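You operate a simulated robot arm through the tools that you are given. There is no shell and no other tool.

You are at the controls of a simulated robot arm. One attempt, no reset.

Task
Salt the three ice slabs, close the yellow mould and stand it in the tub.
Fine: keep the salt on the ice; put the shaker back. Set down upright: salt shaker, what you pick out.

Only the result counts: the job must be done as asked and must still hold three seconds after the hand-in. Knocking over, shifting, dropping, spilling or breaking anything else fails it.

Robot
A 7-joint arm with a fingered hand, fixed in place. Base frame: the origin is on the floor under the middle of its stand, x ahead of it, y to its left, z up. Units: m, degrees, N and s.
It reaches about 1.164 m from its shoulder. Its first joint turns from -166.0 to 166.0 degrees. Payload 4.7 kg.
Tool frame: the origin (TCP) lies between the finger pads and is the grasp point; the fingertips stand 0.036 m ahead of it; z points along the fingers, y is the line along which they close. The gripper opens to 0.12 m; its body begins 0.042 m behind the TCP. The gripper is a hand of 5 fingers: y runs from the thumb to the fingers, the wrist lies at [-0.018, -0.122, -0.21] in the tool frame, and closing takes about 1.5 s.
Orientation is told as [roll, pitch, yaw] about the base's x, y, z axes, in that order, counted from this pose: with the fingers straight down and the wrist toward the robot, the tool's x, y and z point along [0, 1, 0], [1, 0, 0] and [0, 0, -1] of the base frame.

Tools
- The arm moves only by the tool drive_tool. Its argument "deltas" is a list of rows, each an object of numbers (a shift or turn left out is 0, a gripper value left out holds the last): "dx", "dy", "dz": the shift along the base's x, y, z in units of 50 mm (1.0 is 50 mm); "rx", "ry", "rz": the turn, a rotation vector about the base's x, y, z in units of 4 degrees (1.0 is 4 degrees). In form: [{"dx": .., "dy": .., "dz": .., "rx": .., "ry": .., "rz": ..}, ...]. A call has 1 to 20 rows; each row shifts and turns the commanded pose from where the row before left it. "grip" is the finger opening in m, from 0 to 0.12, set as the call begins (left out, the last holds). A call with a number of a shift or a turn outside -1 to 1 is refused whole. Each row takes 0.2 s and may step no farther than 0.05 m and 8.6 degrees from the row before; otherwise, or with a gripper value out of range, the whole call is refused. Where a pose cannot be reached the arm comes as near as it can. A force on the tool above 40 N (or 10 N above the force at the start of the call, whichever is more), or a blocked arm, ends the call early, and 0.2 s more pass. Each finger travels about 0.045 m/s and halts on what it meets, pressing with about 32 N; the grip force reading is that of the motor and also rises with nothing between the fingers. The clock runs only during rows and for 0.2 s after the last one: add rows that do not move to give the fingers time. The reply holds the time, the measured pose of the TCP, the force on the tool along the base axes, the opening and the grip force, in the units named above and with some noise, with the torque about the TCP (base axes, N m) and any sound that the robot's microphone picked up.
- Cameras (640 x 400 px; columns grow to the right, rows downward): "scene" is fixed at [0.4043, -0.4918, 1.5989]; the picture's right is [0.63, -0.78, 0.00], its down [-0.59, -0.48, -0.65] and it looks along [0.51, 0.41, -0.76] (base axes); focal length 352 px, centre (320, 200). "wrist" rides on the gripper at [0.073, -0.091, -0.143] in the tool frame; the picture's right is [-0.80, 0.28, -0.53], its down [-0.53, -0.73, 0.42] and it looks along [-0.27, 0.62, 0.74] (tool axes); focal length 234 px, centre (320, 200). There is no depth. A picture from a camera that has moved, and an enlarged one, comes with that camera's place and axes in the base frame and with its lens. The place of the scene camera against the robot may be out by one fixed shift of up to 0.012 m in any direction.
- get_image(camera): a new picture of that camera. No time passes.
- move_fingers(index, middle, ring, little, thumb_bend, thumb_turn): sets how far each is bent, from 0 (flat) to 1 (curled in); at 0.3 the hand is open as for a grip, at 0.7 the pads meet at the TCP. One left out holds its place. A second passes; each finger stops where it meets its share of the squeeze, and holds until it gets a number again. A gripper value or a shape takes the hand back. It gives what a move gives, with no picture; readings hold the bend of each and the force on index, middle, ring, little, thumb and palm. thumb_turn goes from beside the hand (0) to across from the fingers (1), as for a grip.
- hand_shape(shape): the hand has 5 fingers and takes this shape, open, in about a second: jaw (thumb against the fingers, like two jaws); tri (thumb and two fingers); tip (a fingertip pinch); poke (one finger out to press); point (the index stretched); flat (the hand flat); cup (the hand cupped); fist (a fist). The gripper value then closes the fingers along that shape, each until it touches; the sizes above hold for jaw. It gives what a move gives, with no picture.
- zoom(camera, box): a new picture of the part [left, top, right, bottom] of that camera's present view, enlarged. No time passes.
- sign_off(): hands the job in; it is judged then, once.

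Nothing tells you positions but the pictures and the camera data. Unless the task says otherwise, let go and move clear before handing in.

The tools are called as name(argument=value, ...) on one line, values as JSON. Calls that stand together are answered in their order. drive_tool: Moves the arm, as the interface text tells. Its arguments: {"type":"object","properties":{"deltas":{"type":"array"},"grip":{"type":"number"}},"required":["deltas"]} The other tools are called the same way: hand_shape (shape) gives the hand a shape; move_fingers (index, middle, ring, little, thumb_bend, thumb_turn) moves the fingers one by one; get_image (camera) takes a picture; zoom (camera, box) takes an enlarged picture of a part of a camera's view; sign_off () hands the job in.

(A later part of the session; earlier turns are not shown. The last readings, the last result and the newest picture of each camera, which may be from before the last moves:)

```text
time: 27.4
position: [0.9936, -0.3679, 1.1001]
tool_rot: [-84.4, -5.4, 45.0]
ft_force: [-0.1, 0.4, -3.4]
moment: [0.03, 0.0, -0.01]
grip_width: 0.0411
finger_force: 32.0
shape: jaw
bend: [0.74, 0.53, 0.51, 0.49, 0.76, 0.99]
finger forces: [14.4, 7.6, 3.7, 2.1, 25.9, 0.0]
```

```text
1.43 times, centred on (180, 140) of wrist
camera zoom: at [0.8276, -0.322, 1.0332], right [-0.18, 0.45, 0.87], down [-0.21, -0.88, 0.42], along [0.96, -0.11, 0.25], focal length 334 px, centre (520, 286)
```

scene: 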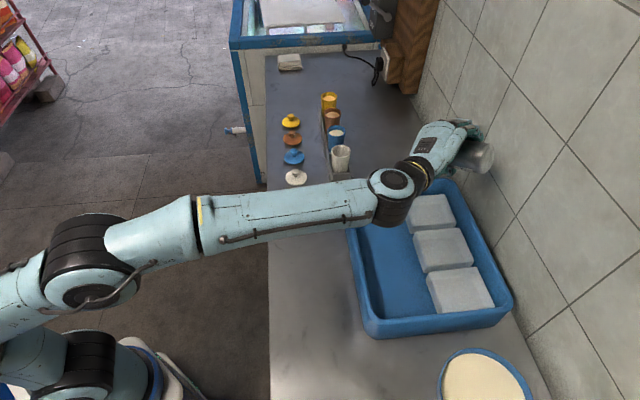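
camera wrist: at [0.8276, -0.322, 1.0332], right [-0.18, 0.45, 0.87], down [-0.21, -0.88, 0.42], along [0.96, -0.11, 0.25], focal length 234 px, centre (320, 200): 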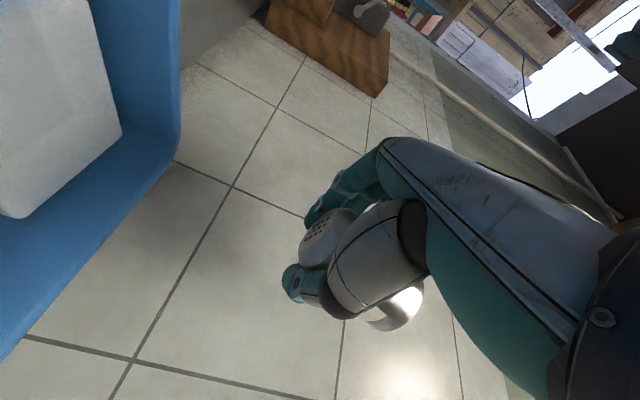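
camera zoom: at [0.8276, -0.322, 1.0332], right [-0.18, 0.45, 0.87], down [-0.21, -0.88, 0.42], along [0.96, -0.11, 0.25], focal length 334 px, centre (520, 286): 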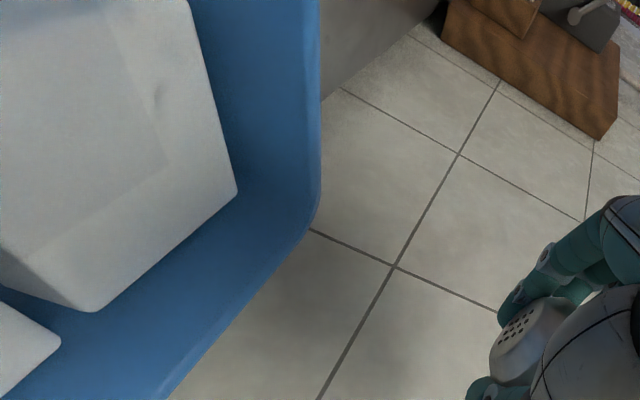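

Inverted over the slab, no salt yet, so it needs shaking. I'll lower a little and shake vertically.

drive_tool(deltas=[{"dz": -0.4}, {"dz": -0.4}, {"dz": 0}, {"dz": 0.5}, {"dz": -0.5}, {"dz": 0.5}, {"dz": -0.5}, {"dz": 0}])

zoom(camera="scene", box=[395, 140, 495, 240])

zoom(camera="wrist", box=[0, 0, 360, 280])

```text
time: 29.2
position: [1.0076, -0.3769, 1.0822]
tool_rot: [-84.1, -5.3, 45.1]
ft_force: [1.1, 0.5, -2.0]
moment: [0.0, 0.01, 0.0]
grip_width: 0.0409
finger_force: 31.8
shape: jaw
bend: [0.74, 0.53, 0.51, 0.49, 0.76, 0.99]
finger forces: [14.3, 7.5, 3.6, 2.1, 25.9, 0.0]
out of reach, approached as far as the arm can: row 1, 2
```

```text
4.00 times, centred on (445, 190) of scene
camera zoom: at [0.4043, -0.4918, 1.5989], right [0.63, -0.78, 0.0], down [-0.59, -0.48, -0.65], along [0.51, 0.41, -0.76], focal length 1408 px, centre (-180, 240)
```

zoom: 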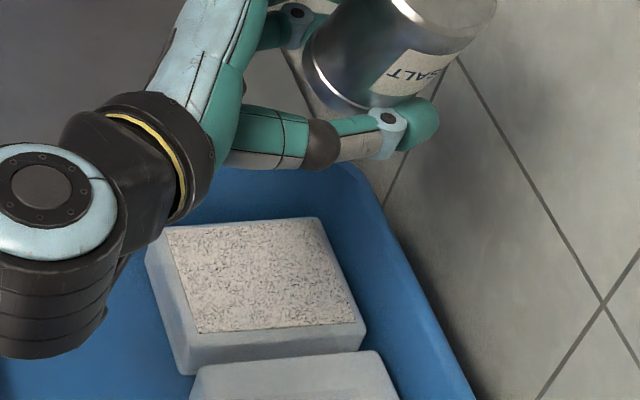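

```text
1.43 times, centred on (180, 140) of wrist
camera zoom: at [0.8421, -0.331, 1.0167], right [-0.17, 0.45, 0.88], down [-0.21, -0.89, 0.41], along [0.96, -0.11, 0.24], focal length 334 px, centre (520, 286)
```

zoom: 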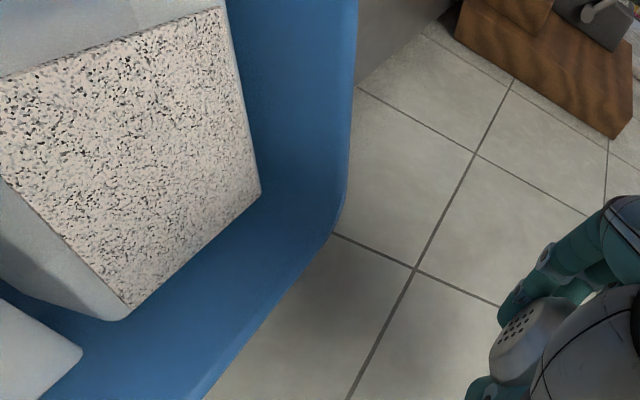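

Salt now covers the far slab. The arm couldn't go lower in this pose, so I'll shake at 1.10 for the others. Rolling back to a safe tilt (<90°) right above this slab.

drive_tool(deltas=[{"rx": 1}, {"rx": 1}, {"rx": 1}, {"rx": 1}, {"rx": 1}, {"rx": 1}, {"rx": 1}, {"rx": 1}, {"rx": 1}, {"rx": 1}, {"rx": 1}, {"rx": 1}, {"rx": 1}, {"rx": 1}, {"rx": 1}, {"rx": 1}, {"rx": 1}, {"rx": 1}, {"rx": 1}, {"rx": 1}])

zoom(camera="scene", box=[340, 90, 520, 250])

```text
time: 33.4
position: [1.0071, -0.3757, 1.0817]
tool_rot: [-3.0, -45.2, 2.2]
ft_force: [-0.7, 0.9, -2.2]
moment: [0.07, -0.02, 0.01]
grip_width: 0.041
finger_force: 31.9
shape: jaw
bend: [0.74, 0.53, 0.52, 0.49, 0.76, 0.99]
finger forces: [12.5, 7.7, 3.9, 2.1, 26.1, 0.1]
```

```text
2.50 times, centred on (430, 170) of scene
camera zoom: at [0.4043, -0.4918, 1.5989], right [0.63, -0.78, 0.0], down [-0.59, -0.48, -0.65], along [0.51, 0.41, -0.76], focal length 880 px, centre (45, 275)
```

zoom: 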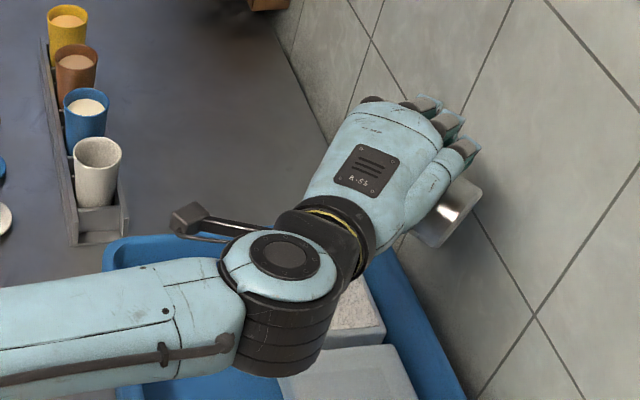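

drive_tool(deltas=[{"rx": 1}, {"rx": 1}, {"rx": 1}, {"rx": 1}, {"rx": 1}, {"rx": 1}, {"rx": 1}, {"rx": 1}, {"dx": -0.15, "dy": -0.12, "dz": 0.1}, {"dx": -0.3, "dy": -0.22, "dz": 0.1}, {"dx": -0.36, "dy": -0.27, "dz": 0.1}, {"dx": -0.36, "dy": -0.27, "dz": 0.06}, {"dx": -0.36, "dy": -0.27}, {"dx": -0.25, "dy": -0.2}, {"dx": -0.1, "dy": -0.08}, {"dx": 0}])

get_image(camera="scene")

get_image(camera="wrist")

```text
time: 36.8
position: [0.912, -0.4466, 1.0993]
tool_rot: [39.2, -38.2, -26.6]
ft_force: [0.4, -0.3, -2.6]
moment: [0.07, 0.01, -0.01]
grip_width: 0.0407
finger_force: 31.9
shape: jaw
bend: [0.74, 0.53, 0.52, 0.49, 0.76, 0.99]
finger forces: [12.4, 7.9, 3.9, 2.1, 25.7, 0.0]
```

```text
taken
```

scene: 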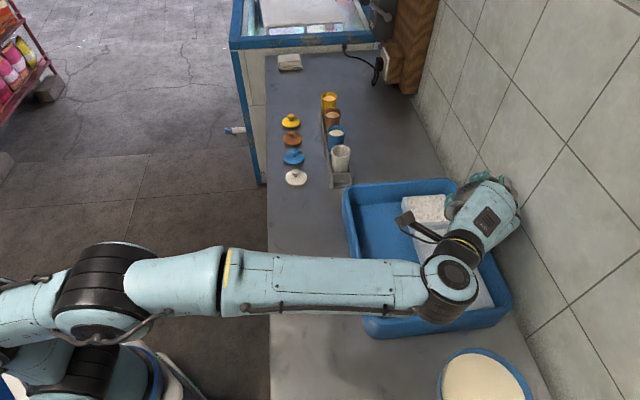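

```text
taken
camera wrist: at [0.7466, -0.4013, 1.1666], right [-0.18, -0.98, 0.09], down [-0.21, -0.05, -0.98], along [0.96, -0.19, -0.2], focal length 234 px, centre (320, 200)
```

wrist: 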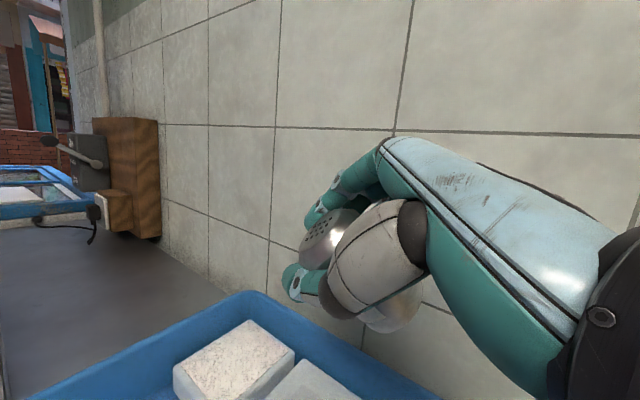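

Over the middle slab now; the first slab shows an even salt layer. Inverting here.

drive_tool(deltas=[{"rx": -1}, {"rx": -1}, {"rx": -1}, {"rx": -1}, {"rx": -1}, {"rx": -1}, {"rx": -1}, {"rx": -1}, {"rx": -1}, {"rx": -1}, {"rx": -1}, {"rx": -1}, {"rx": -1}, {"rx": -1}, {"rx": -1}, {"rx": -1}, {"rx": -1}, {"rx": -1}, {"rx": -1}, {"rx": -1}])

drive_tool(deltas=[{"rx": -1}, {"rx": -1}, {"rx": -1}, {"rx": -1}, {"rx": -1}, {"rx": -1}, {"rx": -1}, {"rx": -1}, {"rx": -1}, {"rx": 0}])

zoom(camera="scene", box=[360, 120, 540, 300])

get_image(camera="wrist")

```text
time: 41.0
position: [0.9117, -0.447, 1.0988]
tool_rot: [-59.5, -27.0, 38.0]
ft_force: [0.7, -0.1, -1.9]
moment: [0.07, 0.02, 0.03]
grip_width: 0.0408
finger_force: 31.8
shape: jaw
bend: [0.74, 0.53, 0.52, 0.49, 0.76, 0.98]
finger forces: [13.3, 7.8, 3.9, 2.0, 25.9, 0.1]
```

```text
time: 43.2
position: [0.9221, -0.455, 1.1173]
tool_rot: [-86.5, -2.4, 45.3]
ft_force: [1.0, 0.0, -2.1]
moment: [0.01, -0.01, -0.05]
grip_width: 0.0409
finger_force: 32.3
shape: jaw
bend: [0.74, 0.53, 0.52, 0.49, 0.76, 0.98]
finger forces: [13.9, 7.7, 3.8, 2.1, 25.7, 0.0]
out of reach, approached as far as the arm can: row 8, 9
```

```text
2.22 times, centred on (450, 210) of scene
camera zoom: at [0.4043, -0.4918, 1.5989], right [0.63, -0.78, 0.0], down [-0.59, -0.48, -0.65], along [0.51, 0.41, -0.76], focal length 782 px, centre (31, 178)
```

zoom: 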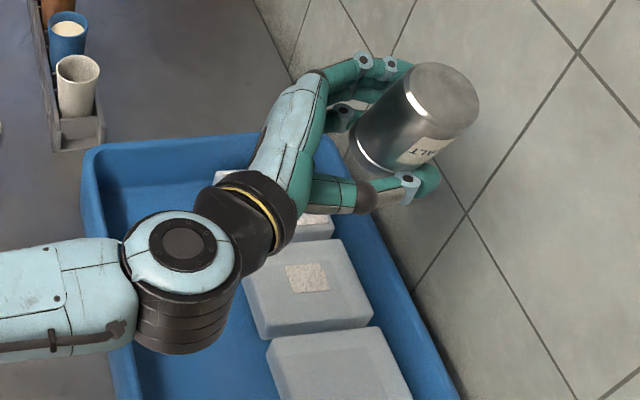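

```text
taken
camera wrist: at [0.7551, -0.4131, 1.0515], right [-0.17, 0.51, 0.84], down [-0.21, -0.86, 0.47], along [0.96, -0.09, 0.25], focal length 234 px, centre (320, 200)
```

wrist: 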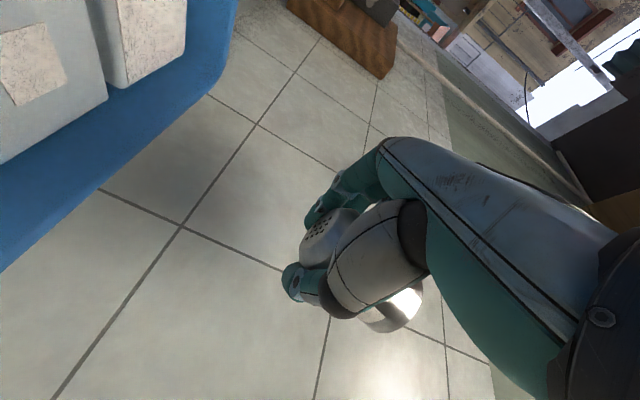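

A small centred salt patch has appeared on the middle slab. I'll back off the roll slightly (reach limit), recentre, and shake.

drive_tool(deltas=[{"rx": 1, "dx": -0.1, "dy": 0.1}, {"rx": 1, "dx": -0.1, "dy": 0.1}, {"dz": 0}, {"dz": 0.4}, {"dz": -0.4}, {"dz": 0}])

zoom(camera="scene", box=[360, 120, 540, 300])

```text
time: 44.6
position: [0.9109, -0.444, 1.1192]
tool_rot: [-81.6, -8.3, 44.8]
ft_force: [-0.7, -0.3, -2.7]
moment: [0.04, -0.02, 0.01]
grip_width: 0.0412
finger_force: 32.2
shape: jaw
bend: [0.74, 0.53, 0.52, 0.49, 0.76, 0.98]
finger forces: [13.8, 7.6, 3.7, 2.0, 25.6, 0.0]
```

```text
2.22 times, centred on (450, 210) of scene
camera zoom: at [0.4043, -0.4918, 1.5989], right [0.63, -0.78, 0.0], down [-0.59, -0.48, -0.65], along [0.51, 0.41, -0.76], focal length 782 px, centre (31, 178)
```

zoom: 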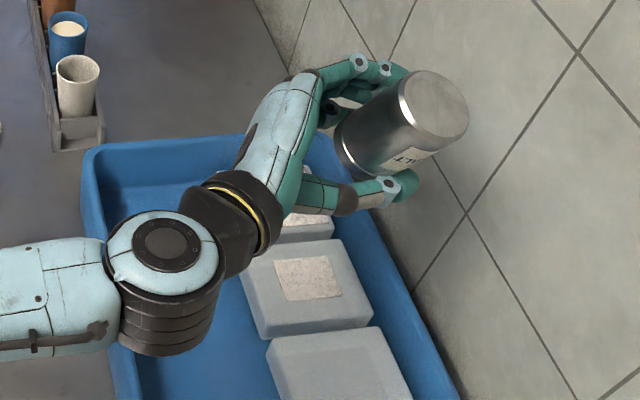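

The patch grows with each shake. Two more shakes to match the first slab's cover.

drive_tool(deltas=[{"dz": 0.45}, {"dz": -0.45}, {"dz": 0}])

zoom(camera="scene", box=[390, 180, 510, 300])

```text
time: 45.4
position: [0.9099, -0.4444, 1.1199]
tool_rot: [-81.7, -8.2, 44.7]
ft_force: [-0.6, 0.0, -2.1]
moment: [0.01, 0.0, 0.0]
grip_width: 0.0409
finger_force: 31.9
shape: jaw
bend: [0.74, 0.53, 0.52, 0.49, 0.76, 0.98]
finger forces: [13.8, 7.7, 3.7, 2.1, 25.6, 0.0]
```

```text
3.33 times, centred on (450, 240) of scene
camera zoom: at [0.4043, -0.4918, 1.5989], right [0.63, -0.78, 0.0], down [-0.59, -0.48, -0.65], along [0.51, 0.41, -0.76], focal length 1173 px, centre (-113, 67)
```

zoom: 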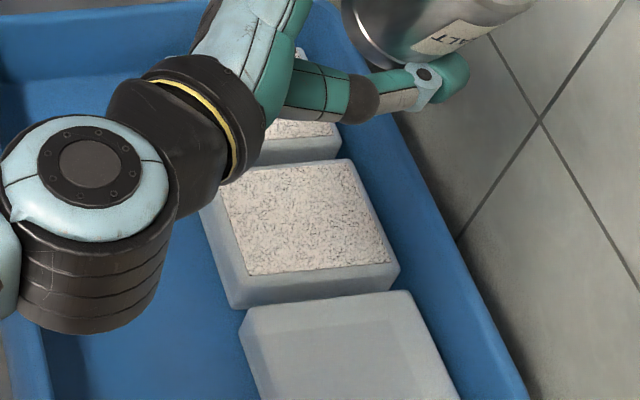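

The middle slab now matches the first. Rolling back below 90° tilt here, then moving to the third slab.

drive_tool(deltas=[{"rx": 1}, {"rx": 1}, {"rx": 1}, {"rx": 1}, {"rx": 1}, {"rx": 1}, {"rx": 1}, {"rx": 1}, {"rx": 1}, {"rx": 1}, {"rx": 1}, {"rx": 1}, {"rx": 1}, {"rx": 1}, {"rx": 1}, {"rx": 1}, {"rx": 1}, {"rx": 1}, {"rx": 1}, {"rx": 1}])

drive_tool(deltas=[{"rx": 1}, {"rx": 1}, {"rx": 1}, {"rx": 1}, {"rx": 1}, {"rx": 1}, {"rx": 1}, {"dx": -0.15, "dy": -0.15}, {"dx": -0.3, "dy": -0.3}, {"dx": -0.35, "dy": -0.35}, {"dx": -0.33, "dy": -0.35}, {"dx": -0.2, "dy": -0.24}, {"dx": 0}])

get_image(camera="scene")

get_image(camera="wrist")

```text
time: 49.6
position: [0.9119, -0.4432, 1.1187]
tool_rot: [2.8, -45.2, -1.7]
ft_force: [0.5, 0.4, -3.0]
moment: [0.07, -0.02, -0.03]
grip_width: 0.0409
finger_force: 32.1
shape: jaw
bend: [0.74, 0.53, 0.52, 0.5, 0.76, 0.98]
finger forces: [12.5, 7.8, 4.0, 2.0, 25.9, 0.0]
```

```text
time: 52.4
position: [0.8451, -0.5135, 1.119]
tool_rot: [39.2, -38.2, -26.6]
ft_force: [-0.8, -0.2, -1.1]
moment: [0.05, 0.02, -0.02]
grip_width: 0.0409
finger_force: 31.4
shape: jaw
bend: [0.74, 0.53, 0.52, 0.5, 0.76, 0.98]
finger forces: [12.5, 7.8, 4.1, 2.1, 25.6, 0.0]
```

```text
taken
```

scene: 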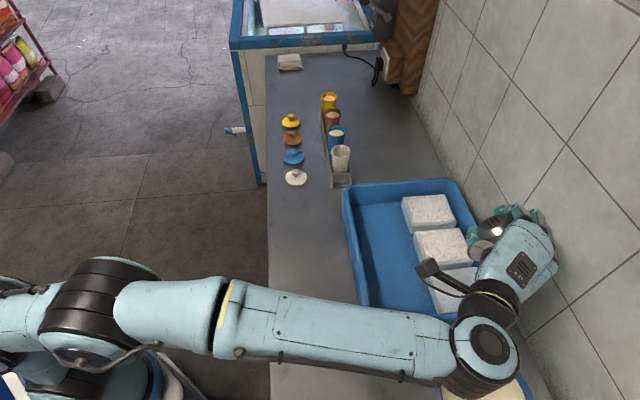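

```text
taken
camera wrist: at [0.6794, -0.4682, 1.1867], right [-0.18, -0.98, 0.09], down [-0.21, -0.05, -0.98], along [0.96, -0.19, -0.2], focal length 234 px, centre (320, 200)
```

wrist: 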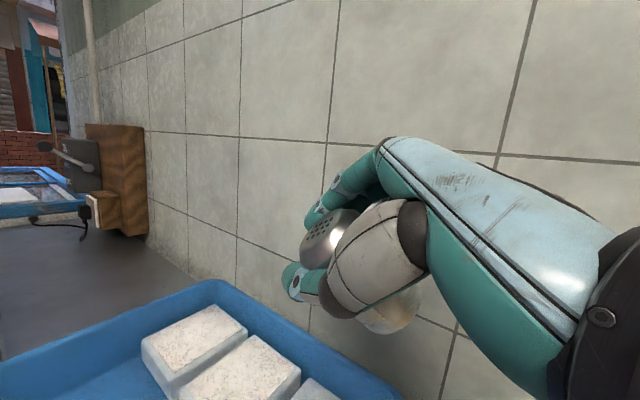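

Over the third slab. Inverting again, stopping just short of the previous reach limit.

drive_tool(deltas=[{"rx": -1}, {"rx": -1}, {"rx": -1}, {"rx": -1}, {"rx": -1}, {"rx": -1}, {"rx": -1}, {"rx": -1}, {"rx": -1}, {"rx": -1}, {"rx": -1}, {"rx": -1}, {"rx": -1}, {"rx": -1}, {"rx": -1}, {"rx": -1}, {"rx": -1}, {"rx": -1}, {"rx": -1}, {"rx": -1}])

drive_tool(deltas=[{"rx": -1}, {"rx": -1}, {"rx": -1}, {"rx": -1}, {"rx": 0}])

zoom(camera="scene", box=[380, 160, 560, 340])

get_image(camera="wrist")

```text
time: 56.6
position: [0.8447, -0.5132, 1.1177]
tool_rot: [-59.6, -27.0, 37.9]
ft_force: [-0.2, 0.1, -1.8]
moment: [0.1, -0.01, -0.04]
grip_width: 0.0409
finger_force: 32.0
shape: jaw
bend: [0.74, 0.53, 0.52, 0.5, 0.76, 0.98]
finger forces: [13.0, 7.6, 3.9, 2.0, 25.7, 0.0]
```

```text
time: 57.8
position: [0.8454, -0.5139, 1.1203]
tool_rot: [-72.7, -16.6, 42.8]
ft_force: [-0.9, 0.2, -2.2]
moment: [0.03, 0.02, -0.02]
grip_width: 0.0406
finger_force: 32.3
shape: jaw
bend: [0.74, 0.53, 0.52, 0.5, 0.76, 0.98]
finger forces: [13.4, 7.6, 3.8, 2.0, 25.8, 0.0]
```

```text
2.22 times, centred on (470, 250) of scene
camera zoom: at [0.4043, -0.4918, 1.5989], right [0.63, -0.78, 0.0], down [-0.59, -0.48, -0.65], along [0.51, 0.41, -0.76], focal length 782 px, centre (-13, 89)
```

zoom: 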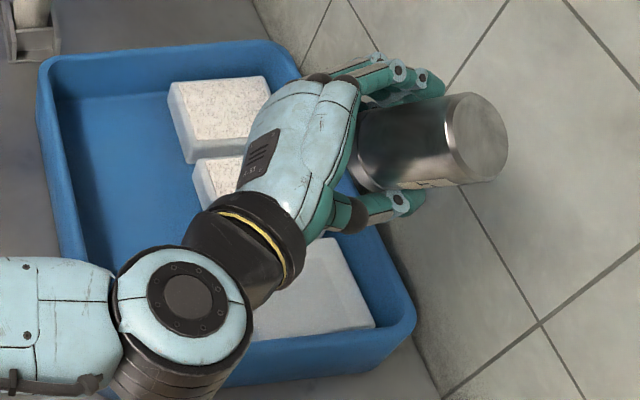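

```text
taken
camera wrist: at [0.6797, -0.4516, 1.0684], right [-0.18, 0.2, 0.96], down [-0.21, -0.96, 0.16], along [0.96, -0.18, 0.21], focal length 234 px, centre (320, 200)
```

wrist: 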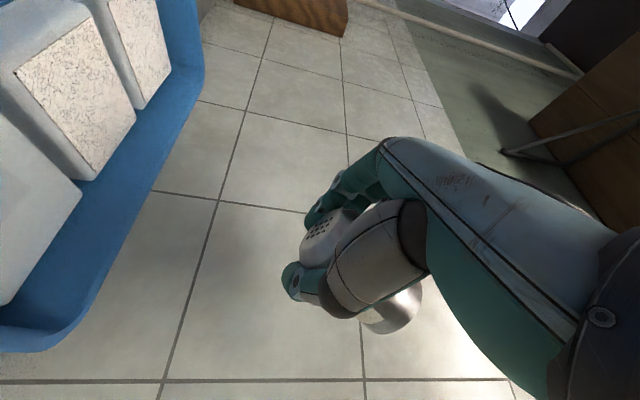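

Now two more degrees-rows and the first shake over slab three.

drive_tool(deltas=[{"rx": -1}, {"rx": -1}, {"dz": 0}, {"dz": 0.45}, {"dz": -0.45}, {"dz": 0}])

zoom(camera="scene", box=[380, 160, 560, 340])

get_image(camera="wrist")

```text
time: 59.2
position: [0.8439, -0.5131, 1.1193]
tool_rot: [-78.6, -11.1, 44.3]
ft_force: [0.4, 0.0, -2.8]
moment: [0.05, 0.01, 0.0]
grip_width: 0.0408
finger_force: 32.0
shape: jaw
bend: [0.74, 0.53, 0.52, 0.5, 0.76, 0.98]
finger forces: [13.5, 7.5, 3.8, 1.9, 25.5, 0.0]
```

```text
2.22 times, centred on (470, 250) of scene
camera zoom: at [0.4043, -0.4918, 1.5989], right [0.63, -0.78, 0.0], down [-0.59, -0.48, -0.65], along [0.51, 0.41, -0.76], focal length 782 px, centre (-13, 89)
```

zoom: 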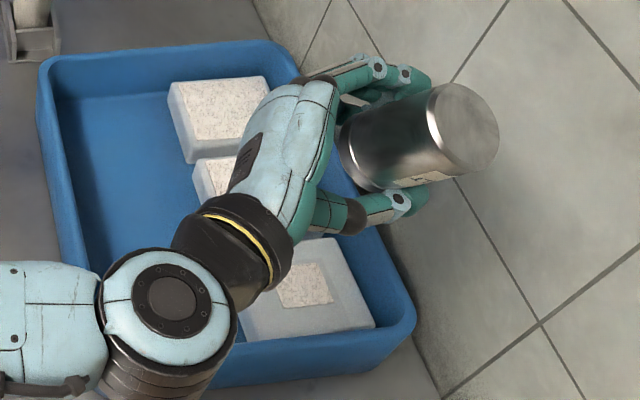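

```text
taken
camera wrist: at [0.6782, -0.4582, 1.0595], right [-0.18, 0.33, 0.93], down [-0.21, -0.93, 0.29], along [0.96, -0.15, 0.23], focal length 234 px, centre (320, 200)
```

wrist: 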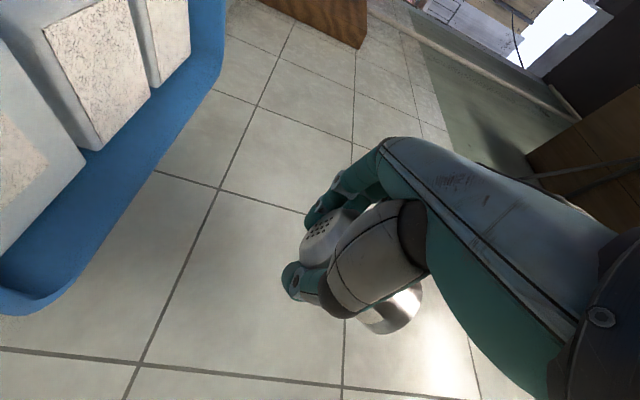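

The patch is growing on slab three; two more shakes.

drive_tool(deltas=[{"dz": 0.45}, {"dz": -0.45}, {"dz": 0}])

zoom(camera="scene", box=[380, 160, 560, 340])

```text
time: 60.0
position: [0.8452, -0.5133, 1.1187]
tool_rot: [-78.7, -11.0, 44.3]
ft_force: [-0.6, -0.7, -3.0]
moment: [0.01, 0.01, 0.01]
grip_width: 0.0409
finger_force: 32.6
shape: jaw
bend: [0.74, 0.53, 0.52, 0.5, 0.76, 0.98]
finger forces: [13.5, 7.6, 3.9, 2.0, 25.5, 0.0]
```

```text
2.22 times, centred on (470, 250) of scene
camera zoom: at [0.4043, -0.4918, 1.5989], right [0.63, -0.78, 0.0], down [-0.59, -0.48, -0.65], along [0.51, 0.41, -0.76], focal length 782 px, centre (-13, 89)
```

zoom: 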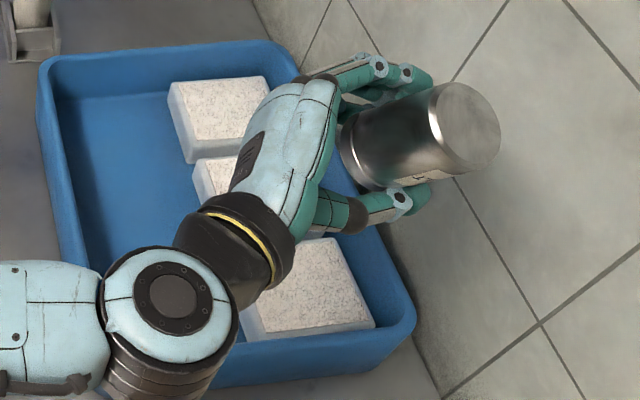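

All three slabs are salted. Rolling the shaker back fully upright above this slab.

drive_tool(deltas=[{"rx": 1}, {"rx": 1}, {"rx": 1}, {"rx": 1}, {"rx": 1}, {"rx": 1}, {"rx": 1}, {"rx": 1}, {"rx": 1}, {"rx": 1}, {"rx": 1}, {"rx": 1}, {"rx": 1}, {"rx": 1}, {"rx": 1}, {"rx": 1}, {"rx": 1}, {"rx": 1}, {"rx": 1}, {"rx": 1}])

drive_tool(deltas=[{"rx": 1}, {"rx": 1}, {"rx": 1}, {"rx": 1}, {"rx": 1}, {"rx": 1}, {"rx": 1}, {"rx": 1}, {"rx": 1}, {"rx": 1}, {"rx": 1}, {"rx": 1}, {"rx": 1}, {"rx": 1}, {"rx": 1}, {"rx": 1}, {"rx": 1}, {"rx": 1}, {"rx": 1}, {"rx": 0}])

```text
time: 64.2
position: [0.8445, -0.5136, 1.1194]
tool_rot: [8.5, -45.1, -5.8]
ft_force: [0.5, 0.0, -2.5]
moment: [0.07, 0.02, 0.01]
grip_width: 0.0408
finger_force: 32.4
shape: jaw
bend: [0.74, 0.54, 0.52, 0.5, 0.76, 0.98]
finger forces: [12.4, 7.4, 4.1, 2.0, 25.7, 0.0]
```

```text
time: 68.4
position: [0.8462, -0.5133, 1.1189]
tool_rot: [84.2, -5.9, -45.0]
ft_force: [0.0, -0.6, -1.0]
moment: [0.0, 0.01, 0.02]
grip_width: 0.0292
finger_force: 32.5
shape: jaw
bend: [0.75, 0.59, 0.58, 0.54, 0.85, 1.0]
finger forces: [0.0, 0.0, 0.0, 0.1, 0.1, 0.0]
```

The finger forces fell to zero, so something changed with the shaker. Looking at once.

get_image(camera="scene")

get_image(camera="wrist")

zoom(camera="scene", box=[400, 160, 580, 340])

```text
taken
```

scene: 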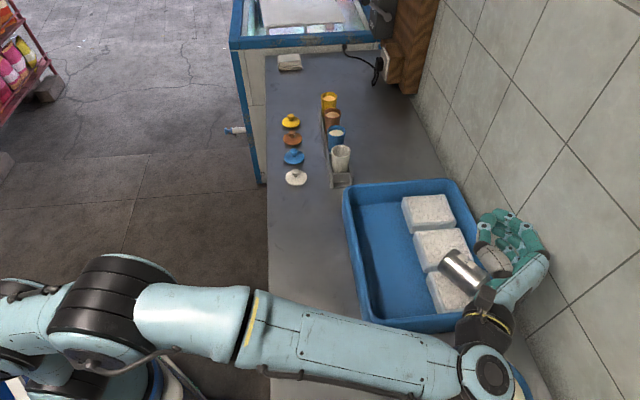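

```text
taken
camera wrist: at [0.6794, -0.5381, 1.1966], right [-0.18, -0.68, -0.72], down [-0.21, 0.74, -0.64], along [0.96, 0.04, -0.27], focal length 234 px, centre (320, 200)
```

wrist: 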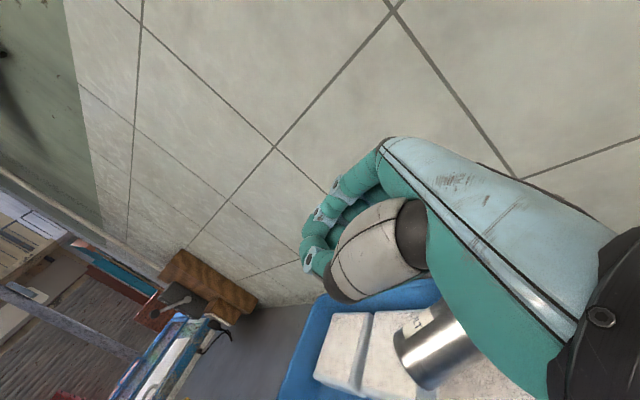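

```text
2.22 times, centred on (490, 250) of scene
camera zoom: at [0.4043, -0.4918, 1.5989], right [0.63, -0.78, 0.0], down [-0.59, -0.48, -0.65], along [0.51, 0.41, -0.76], focal length 782 px, centre (-58, 89)
```

zoom: 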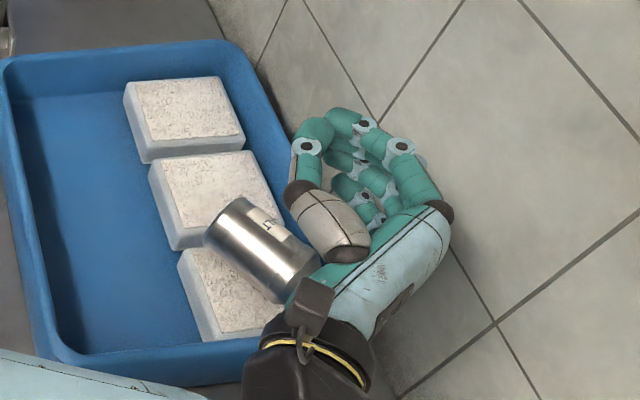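

The shaker slipped out and now lies on its side in the tub across slabs two and three. I need to recover it gently; first see whether it's settled.

drive_tool(deltas=[{"dz": 0}, {"dz": 0}])

zoom(camera="scene", box=[380, 180, 520, 320])

zoom(camera="wrist", box=[280, 260, 560, 400])

```text
time: 69.0
position: [0.8445, -0.5128, 1.1195]
tool_rot: [84.3, -5.9, -45.1]
ft_force: [-0.6, 0.0, -0.5]
moment: [0.0, 0.01, -0.01]
grip_width: 0.0293
finger_force: 32.3
shape: jaw
bend: [0.75, 0.59, 0.58, 0.54, 0.85, 1.0]
finger forces: [0.0, 0.1, 0.1, 0.0, 0.0, 0.0]
```

```text
2.86 times, centred on (450, 250) of scene
camera zoom: at [0.4043, -0.4918, 1.5989], right [0.63, -0.78, 0.0], down [-0.59, -0.48, -0.65], along [0.51, 0.41, -0.76], focal length 1006 px, centre (-51, 57)
```

zoom: 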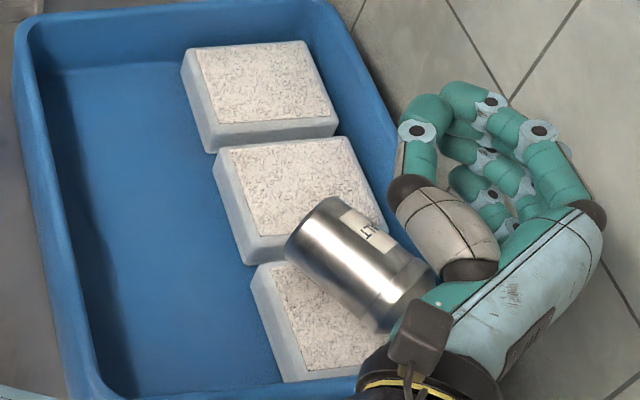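

```text
2.29 times, centred on (420, 330) of wrist
camera zoom: at [0.6794, -0.538, 1.1966], right [-0.18, -0.68, -0.72], down [-0.21, 0.74, -0.64], along [0.96, 0.04, -0.27], focal length 535 px, centre (91, -97)
```

zoom: 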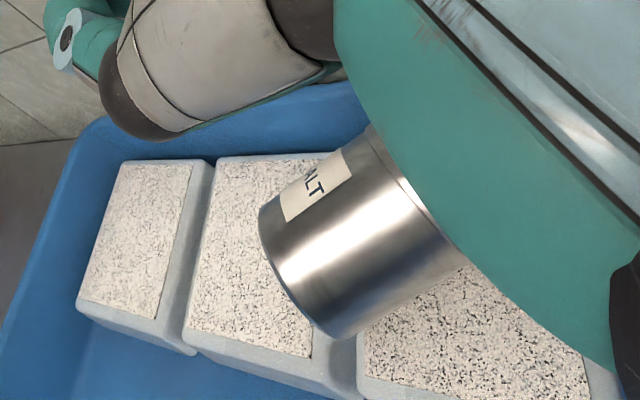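

It has settled, lying on the third slab with its cap pointing toward -Y; salt still covers the slabs. I'll raise the hand clear and open it to plan a clean pick-up.

drive_tool(deltas=[{"dz": 0.5}, {"dz": 0.8}, {"dz": 0.8}, {"dz": 0.8, "dx": -0.3, "dy": 0.3}, {"dz": 0.5, "dx": -0.6, "dy": 0.6}, {"dx": -0.6, "dy": 0.6}, {"dx": -0.6, "dy": 0.6}, {"dx": 0}])

zoom(camera="scene", box=[380, 180, 520, 340])

get_image(camera="wrist")

```text
time: 70.8
position: [0.7393, -0.4084, 1.2912]
tool_rot: [84.3, -5.9, -45.1]
ft_force: [-0.1, 0.4, 0.3]
moment: [0.01, -0.02, 0.01]
grip_width: 0.0292
finger_force: 31.8
shape: jaw
bend: [0.75, 0.59, 0.58, 0.54, 0.85, 1.0]
finger forces: [0.0, 0.0, 0.0, 0.0, 0.0, 0.0]
```

```text
2.50 times, centred on (450, 260) of scene
camera zoom: at [0.4043, -0.4918, 1.5989], right [0.63, -0.78, 0.0], down [-0.59, -0.48, -0.65], along [0.51, 0.41, -0.76], focal length 880 px, centre (-5, 50)
```

zoom: 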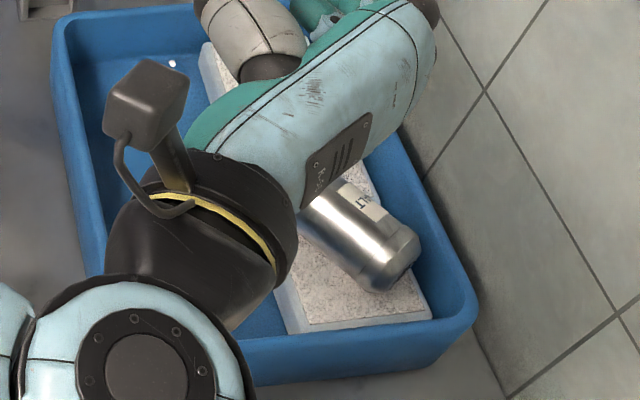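

```text
taken
camera wrist: at [0.5739, -0.4326, 1.3682], right [-0.18, -0.68, -0.71], down [-0.21, 0.74, -0.64], along [0.96, 0.04, -0.27], focal length 234 px, centre (320, 200)
```

wrist: 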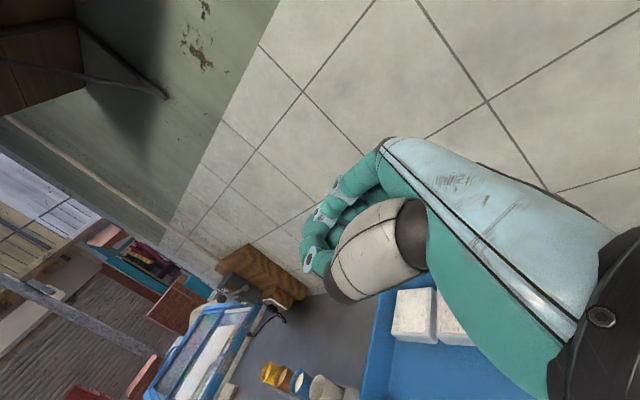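

drive_tool(deltas=[{"rx": -1, "dy": 0.3}, {"rx": -1, "dy": 0.3}, {"rx": -1, "dy": 0.3}, {"rx": -1, "dy": 0.3}, {"rx": -1, "dy": 0.3}, {"rx": -1, "dy": 0.3}, {"rx": -1, "dy": 0.3}, {"rx": -1, "dy": 0.3}, {"rx": -1, "dy": 0.3}, {"rx": -1, "dy": 0.3}, {"rx": -1, "dy": 0.3}, {"rx": -1, "dy": 0.3}, {"rx": -1, "dy": 0.3}, {"rx": -1, "dy": 0.3}, {"rx": -1, "dy": 0.3}, {"rx": -1, "dy": 0.3}, {"rx": -1, "dy": 0.3}, {"rx": -1, "dy": 0.3}, {"rx": -1}, {"rx": -1}], grip=0.12)

get_image(camera="scene")

zoom(camera="scene", box=[340, 170, 520, 340])

```text
time: 75.0
position: [0.7399, -0.1384, 1.2893]
tool_rot: [2.5, -45.2, -1.8]
ft_force: [0.2, 0.1, 0.0]
moment: [0.01, -0.01, 0.01]
grip_width: 0.1193
finger_force: 0.1
shape: jaw
bend: [0.3, 0.3, 0.3, 0.3, 0.3, 0.98]
finger forces: [0.1, 0.0, 0.1, 0.0, 0.0, 0.0]
```

```text
taken
```

scene: 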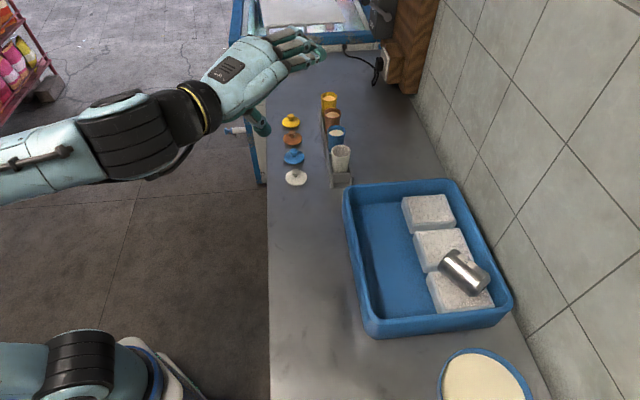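

```text
2.35 times, centred on (430, 255) of scene
camera zoom: at [0.4043, -0.4918, 1.5989], right [0.63, -0.78, 0.0], down [-0.59, -0.48, -0.65], along [0.51, 0.41, -0.76], focal length 828 px, centre (61, 71)
```

zoom: 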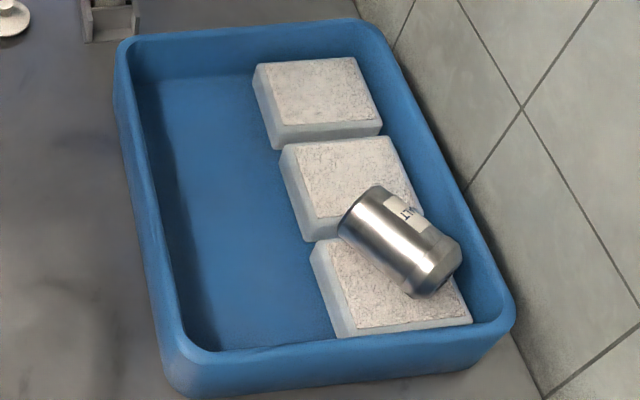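

The tub is clean: salt only on the ice, slabs unmoved, shaker lying with its cap toward -Y. Before picking it up I'll test (empty-handed, high up) whether the thumb-down pose needed to stand it up is reachable near its home.

drive_tool(deltas=[{"rx": -1, "dz": -0.1}, {"rx": -1, "dz": -0.1}, {"rx": -1, "dz": -0.1}, {"rx": -1, "dz": -0.1}, {"rx": -1, "dz": -0.1}, {"rx": -1, "dz": -0.1}, {"rx": -1, "dz": -0.1}, {"rx": -1, "dz": -0.1}, {"rx": -1, "dz": -0.1}, {"rx": -1, "dz": -0.1}, {"rx": -1, "dz": -0.1}, {"rx": -1, "dz": -0.1}, {"rx": -1, "dz": -0.1}, {"rx": -1, "dz": -0.1}, {"rx": -1, "dz": -0.1}, {"rx": -1, "dz": -0.1}, {"rx": -1, "dz": -0.1}, {"rx": -1, "dz": -0.1}, {"rx": -1}, {"rx": -1}])

drive_tool(deltas=[{"rx": -1}, {"rx": -1}, {"rx": -0.6}, {"dz": -0.3}, {"dz": -0.3}, {"dz": 0}])

get_image(camera="scene")

```text
time: 79.2
position: [0.7416, -0.1387, 1.1998]
tool_rot: [-81.6, -8.4, 44.7]
ft_force: [0.2, -0.2, -0.3]
moment: [0.03, 0.0, -0.03]
grip_width: 0.1195
finger_force: 0.0
shape: jaw
bend: [0.3, 0.3, 0.3, 0.3, 0.3, 0.98]
finger forces: [0.0, 0.1, 0.1, 0.1, 0.1, 0.0]
```

```text
time: 80.6
position: [0.7457, -0.1406, 1.1711]
tool_rot: [-89.0, -0.8, 45.2]
ft_force: [0.1, -0.7, 0.8]
moment: [0.0, 0.0, 0.0]
grip_width: 0.1195
finger_force: 0.0
shape: jaw
bend: [0.3, 0.3, 0.3, 0.3, 0.3, 0.98]
finger forces: [0.0, 0.0, 0.1, 0.0, 0.1, 0.1]
out of reach, approached as far as the arm can: row 5
```

```text
taken
```

scene: 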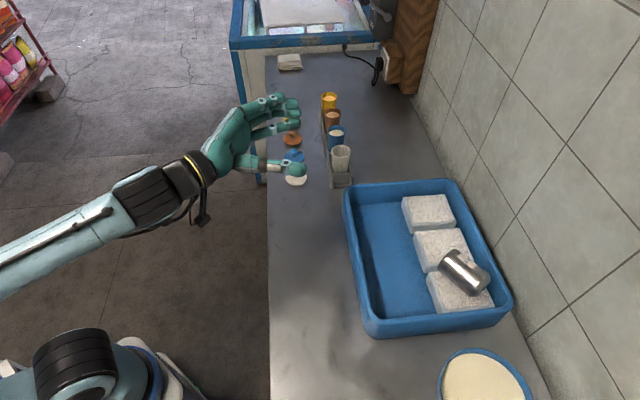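

The pose is almost reachable but limited when lower. I'll test whether turning the hand about the vertical frees it.

drive_tool(deltas=[{"dz": 0.3}, {"rz": -1}, {"rz": -1}, {"rz": -1}, {"rz": -1}, {"rz": -1}, {"rz": -1}, {"dz": -0.4}, {"dz": -0.4}, {"dz": -0.4}, {"dz": 0}])

```text
time: 83.0
position: [0.7453, -0.1385, 1.1301]
tool_rot: [-88.9, -1.3, 24.7]
ft_force: [-0.2, 0.5, 0.1]
moment: [-0.02, 0.0, 0.03]
grip_width: 0.1199
finger_force: 0.0
shape: jaw
bend: [0.3, 0.3, 0.3, 0.3, 0.3, 0.98]
finger forces: [0.1, 0.0, 0.0, 0.0, 0.0, 0.0]
out of reach, approached as far as the arm can: row 4
```

drive_tool(deltas=[{"rz": -1}, {"rz": -1}, {"rz": -1}, {"rz": -1}, {"rz": -1}, {"dz": -0.4}, {"dz": -0.4}, {"dz": -0.4}, {"dz": -0.4}, {"dz": 0}])

get_image(camera="scene")

```text
time: 85.2
position: [0.7449, -0.1372, 1.0508]
tool_rot: [-88.8, -1.3, 4.8]
ft_force: [-0.1, -0.3, -0.2]
moment: [0.0, -0.02, -0.01]
grip_width: 0.1197
finger_force: 0.1
shape: jaw
bend: [0.3, 0.3, 0.3, 0.3, 0.3, 0.98]
finger forces: [0.0, 0.1, 0.0, 0.0, 0.0, 0.0]
```

```text
taken
```

scene: 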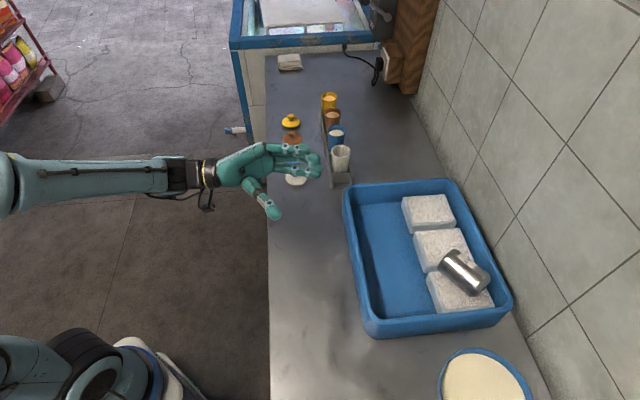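

Turning to this yaw works. I'll test lowering to placing height (counter clear here, home spot is empty).

drive_tool(deltas=[{"dz": -0.5}, {"dz": -0.5}, {"dz": -0.5}, {"dz": -0.5}, {"dz": -0.4}, {"dz": 0}])

zoom(camera="scene", box=[180, 110, 400, 290])

get_image(camera="wrist")

```text
time: 86.6
position: [0.7461, -0.1388, 0.9298]
tool_rot: [-88.9, -1.3, 4.7]
ft_force: [0.1, 0.4, -0.5]
moment: [0.0, 0.0, -0.01]
grip_width: 0.1197
finger_force: 0.1
shape: jaw
bend: [0.3, 0.3, 0.3, 0.3, 0.3, 0.98]
finger forces: [0.0, 0.1, 0.1, 0.0, 0.0, 0.0]
```

```text
2.22 times, centred on (290, 200) of scene
camera zoom: at [0.4043, -0.4918, 1.5989], right [0.63, -0.78, 0.0], down [-0.59, -0.48, -0.65], along [0.51, 0.41, -0.76], focal length 782 px, centre (387, 200)
```

zoom: 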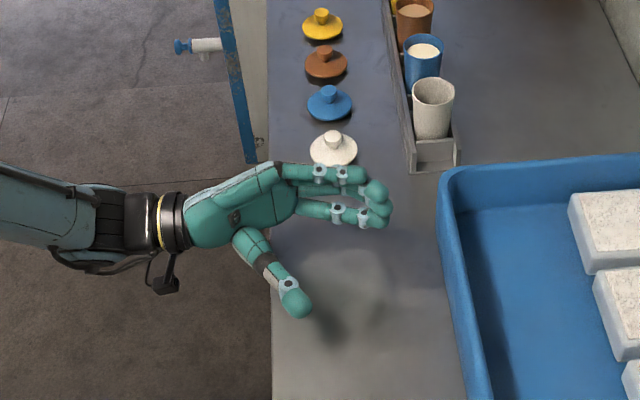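

```text
taken
camera wrist: at [0.6455, -0.001, 0.8585], right [0.22, 0.53, 0.82], down [-0.71, -0.49, 0.51], along [0.67, -0.69, 0.27], focal length 234 px, centre (320, 200)
```

wrist: 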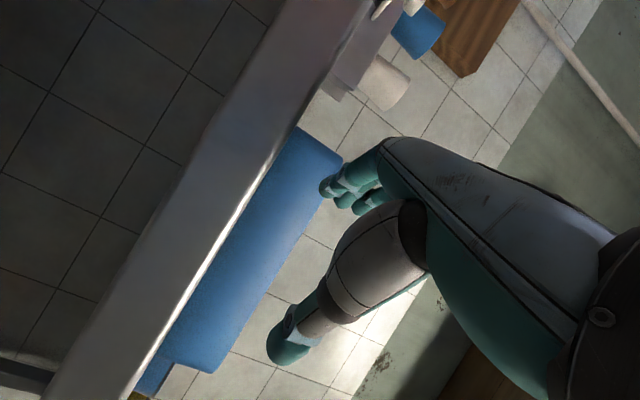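

The standing-up pose works at placing height. Now I'll raise, turn to palm-down/fingers-down, and move above the lying shaker.

drive_tool(deltas=[{"dz": 0.9}, {"dz": 0.9}, {"dz": 0.9}, {"dz": 0.9}, {"dz": 0.9}, {"rx": 0.9965, "ry": 0.0837}, {"rx": 0.9965, "ry": 0.0837}, {"rx": 0.9965, "ry": 0.0837}, {"rx": 0.9965, "ry": 0.0837}, {"rx": 0.9965, "ry": 0.0837}, {"rx": 0.9965, "ry": 0.0837}, {"rx": 0.9965, "ry": 0.0837}, {"rx": 0.9965, "ry": 0.0837}, {"rx": 0.9965, "ry": 0.0837}, {"rx": 0.9965, "ry": 0.0837}, {"rx": 0.9965, "ry": 0.0837}, {"rx": 0.9965, "ry": 0.0837}])

drive_tool(deltas=[{"rx": 0.9965, "ry": 0.0837, "dx": 0.12, "dy": -0.37}, {"rx": 0.9965, "ry": 0.0837, "dx": 0.12, "dy": -0.37}, {"rx": 0.9965, "ry": 0.0837, "dx": 0.12, "dy": -0.37}, {"rx": 0.9965, "ry": 0.0837, "dx": 0.12, "dy": -0.37}, {"rx": 0.9965, "ry": 0.0837, "dx": 0.12, "dy": -0.37}, {"rx": 0.9965, "ry": 0.0837, "dx": 0.12, "dy": -0.37}, {"rx": 0.9965, "ry": 0.0837, "dx": 0.12, "dy": -0.37}, {"rx": 0.9965, "ry": 0.0837, "dx": 0.12, "dy": -0.37}, {"rx": 0.9965, "ry": 0.0837, "dx": 0.12, "dy": -0.37}, {"rx": 0.9965, "ry": 0.0837, "dx": 0.12, "dy": -0.37}, {"rz": -0.8, "dx": 0.11, "dy": -0.37}, {"rz": -0.8, "dx": 0.11, "dy": -0.37}, {"rz": -0.8, "dx": 0.11, "dy": -0.37}, {"rz": -0.8, "dx": 0.11, "dy": -0.37}, {"dx": 0.12, "dy": -0.37}, {"dx": 0.12, "dy": -0.37}, {"dx": 0.12, "dy": -0.37}, {"dx": 0.12, "dy": -0.37}, {"dx": 0.12, "dy": -0.37}, {"dx": 0.12, "dy": -0.37}])

hand_shape(shape="tri")

get_image(camera="scene")

get_image(camera="wrist")

```text
time: 90.2
position: [0.7397, -0.1318, 1.0992]
tool_rot: [-40.9, -0.9, 3.8]
ft_force: [-0.3, 0.0, 0.0]
moment: [-0.04, -0.01, 0.02]
grip_width: 0.1198
finger_force: 0.1
shape: jaw
bend: [0.3, 0.3, 0.3, 0.3, 0.3, 0.98]
finger forces: [0.0, 0.0, 0.0, 0.0, 0.0, 0.1]
out of reach, approached as far as the arm can: row 15, 16, 17
```

```text
time: 94.4
position: [0.8101, -0.333, 0.9805]
tool_rot: [-33.0, -0.8, -9.4]
ft_force: [0.4, 0.5, -0.7]
moment: [-0.01, 0.02, 0.01]
grip_width: 0.1201
finger_force: 0.0
shape: jaw
bend: [0.3, 0.3, 0.3, 0.3, 0.3, 0.98]
finger forces: [0.0, 0.0, 0.0, 0.1, 0.1, 0.1]
out of reach, approached as far as the arm can: row 1, 2, 3, 4, 5, 6, 7, 8, 9, 10, 18, 19, 20
```

```text
time: 95.3
position: [0.8095, -0.3319, 0.9811]
tool_rot: [-33.0, -0.9, -9.4]
ft_force: [-1.3, 0.3, -0.6]
moment: [0.02, -0.05, -0.02]
grip_width: 0.1201
finger_force: 0.1
shape: tri
bend: [0.3, 0.3, 0.99, 0.99, 0.3, 0.98]
finger forces: [0.0, 0.0, 0.0, 0.0, 0.0, 0.0]
```

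```text
taken
```

scene: 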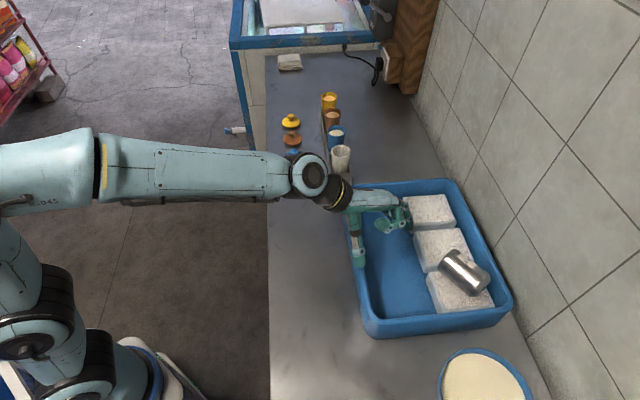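

```text
taken
camera wrist: at [0.7421, -0.179, 1.0606], right [0.2, -0.43, 0.88], down [-0.83, -0.55, -0.08], along [0.52, -0.72, -0.46], focal length 234 px, centre (320, 200)
```

wrist: 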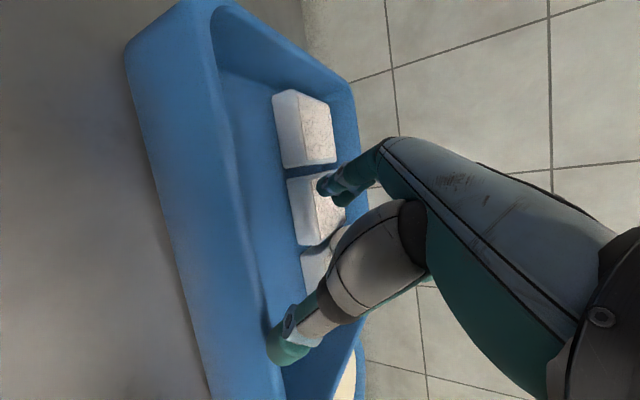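

The arm drifted low because the pose was out of reach; no contact was felt. Raising straight up at once.

drive_tool(deltas=[{"dz": 0.5}, {"dz": 0.5}, {"dz": 0.5}])

get_image(camera="scene")

```text
time: 96.1
position: [0.8032, -0.319, 0.9892]
tool_rot: [-33.0, -0.9, -9.3]
ft_force: [0.4, -0.1, 0.3]
moment: [0.01, -0.01, 0.03]
grip_width: 0.1197
finger_force: 0.1
shape: tri
bend: [0.3, 0.3, 0.99, 0.99, 0.3, 0.98]
finger forces: [0.0, 0.1, 0.0, 0.0, 0.0, 0.1]
out of reach, approached as far as the arm can: row 1, 2, 3
```

```text
taken
```

scene: 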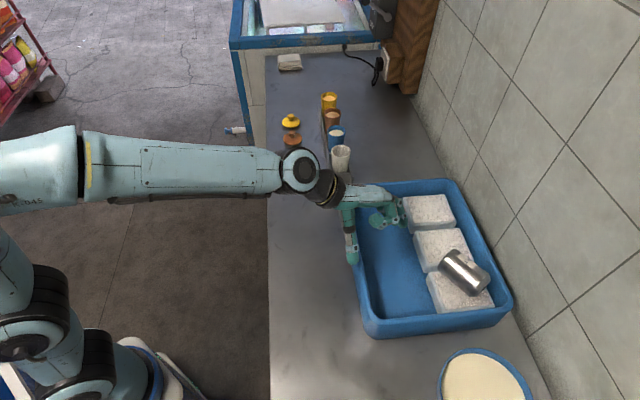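

Joint limit on this route. I'll backtrack along the path that worked: roll back while rising and retreating.

drive_tool(deltas=[{"rx": -0.987, "ry": 0.162, "dz": 0.2}, {"rx": -0.987, "ry": 0.162, "dz": 0.2}, {"rx": -0.987, "ry": 0.162, "dz": 0.2}, {"rx": -0.987, "ry": 0.162, "dz": 0.2}])

get_image(camera="scene")

```text
time: 97.1
position: [0.802, -0.3221, 1.0305]
tool_rot: [-49.1, -0.8, -9.1]
ft_force: [-0.9, 0.1, 0.0]
moment: [0.0, -0.02, -0.02]
grip_width: 0.1202
finger_force: 0.1
shape: tri
bend: [0.3, 0.3, 0.99, 0.99, 0.3, 0.98]
finger forces: [0.0, 0.0, 0.0, 0.0, 0.0, 0.1]
```

```text
taken
```

scene: 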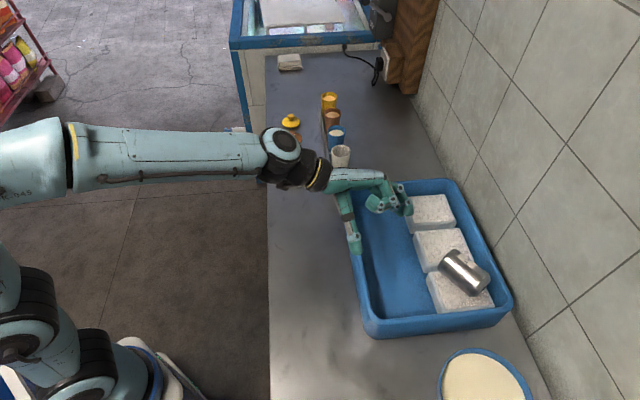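

drive_tool(deltas=[{"rx": -0.987, "ry": 0.162, "dz": 0.5}, {"rx": -0.987, "ry": 0.162, "dz": 0.5}, {"rx": -0.987, "ry": 0.162, "dz": 0.5}, {"rx": -0.987, "ry": 0.162, "dz": 0.5}, {"dx": -0.3, "dy": 0.5, "dz": 0.3}, {"dx": -0.3, "dy": 0.5, "dz": 0.3}])

```text
time: 98.5
position: [0.7725, -0.271, 1.1605]
tool_rot: [-65.1, -0.6, -9.0]
ft_force: [0.4, 0.0, -0.7]
moment: [-0.04, 0.03, -0.07]
grip_width: 0.1199
finger_force: 0.0
shape: tri
bend: [0.3, 0.3, 0.99, 0.99, 0.3, 0.98]
finger forces: [0.1, 0.0, 0.0, 0.1, 0.0, 0.1]
```

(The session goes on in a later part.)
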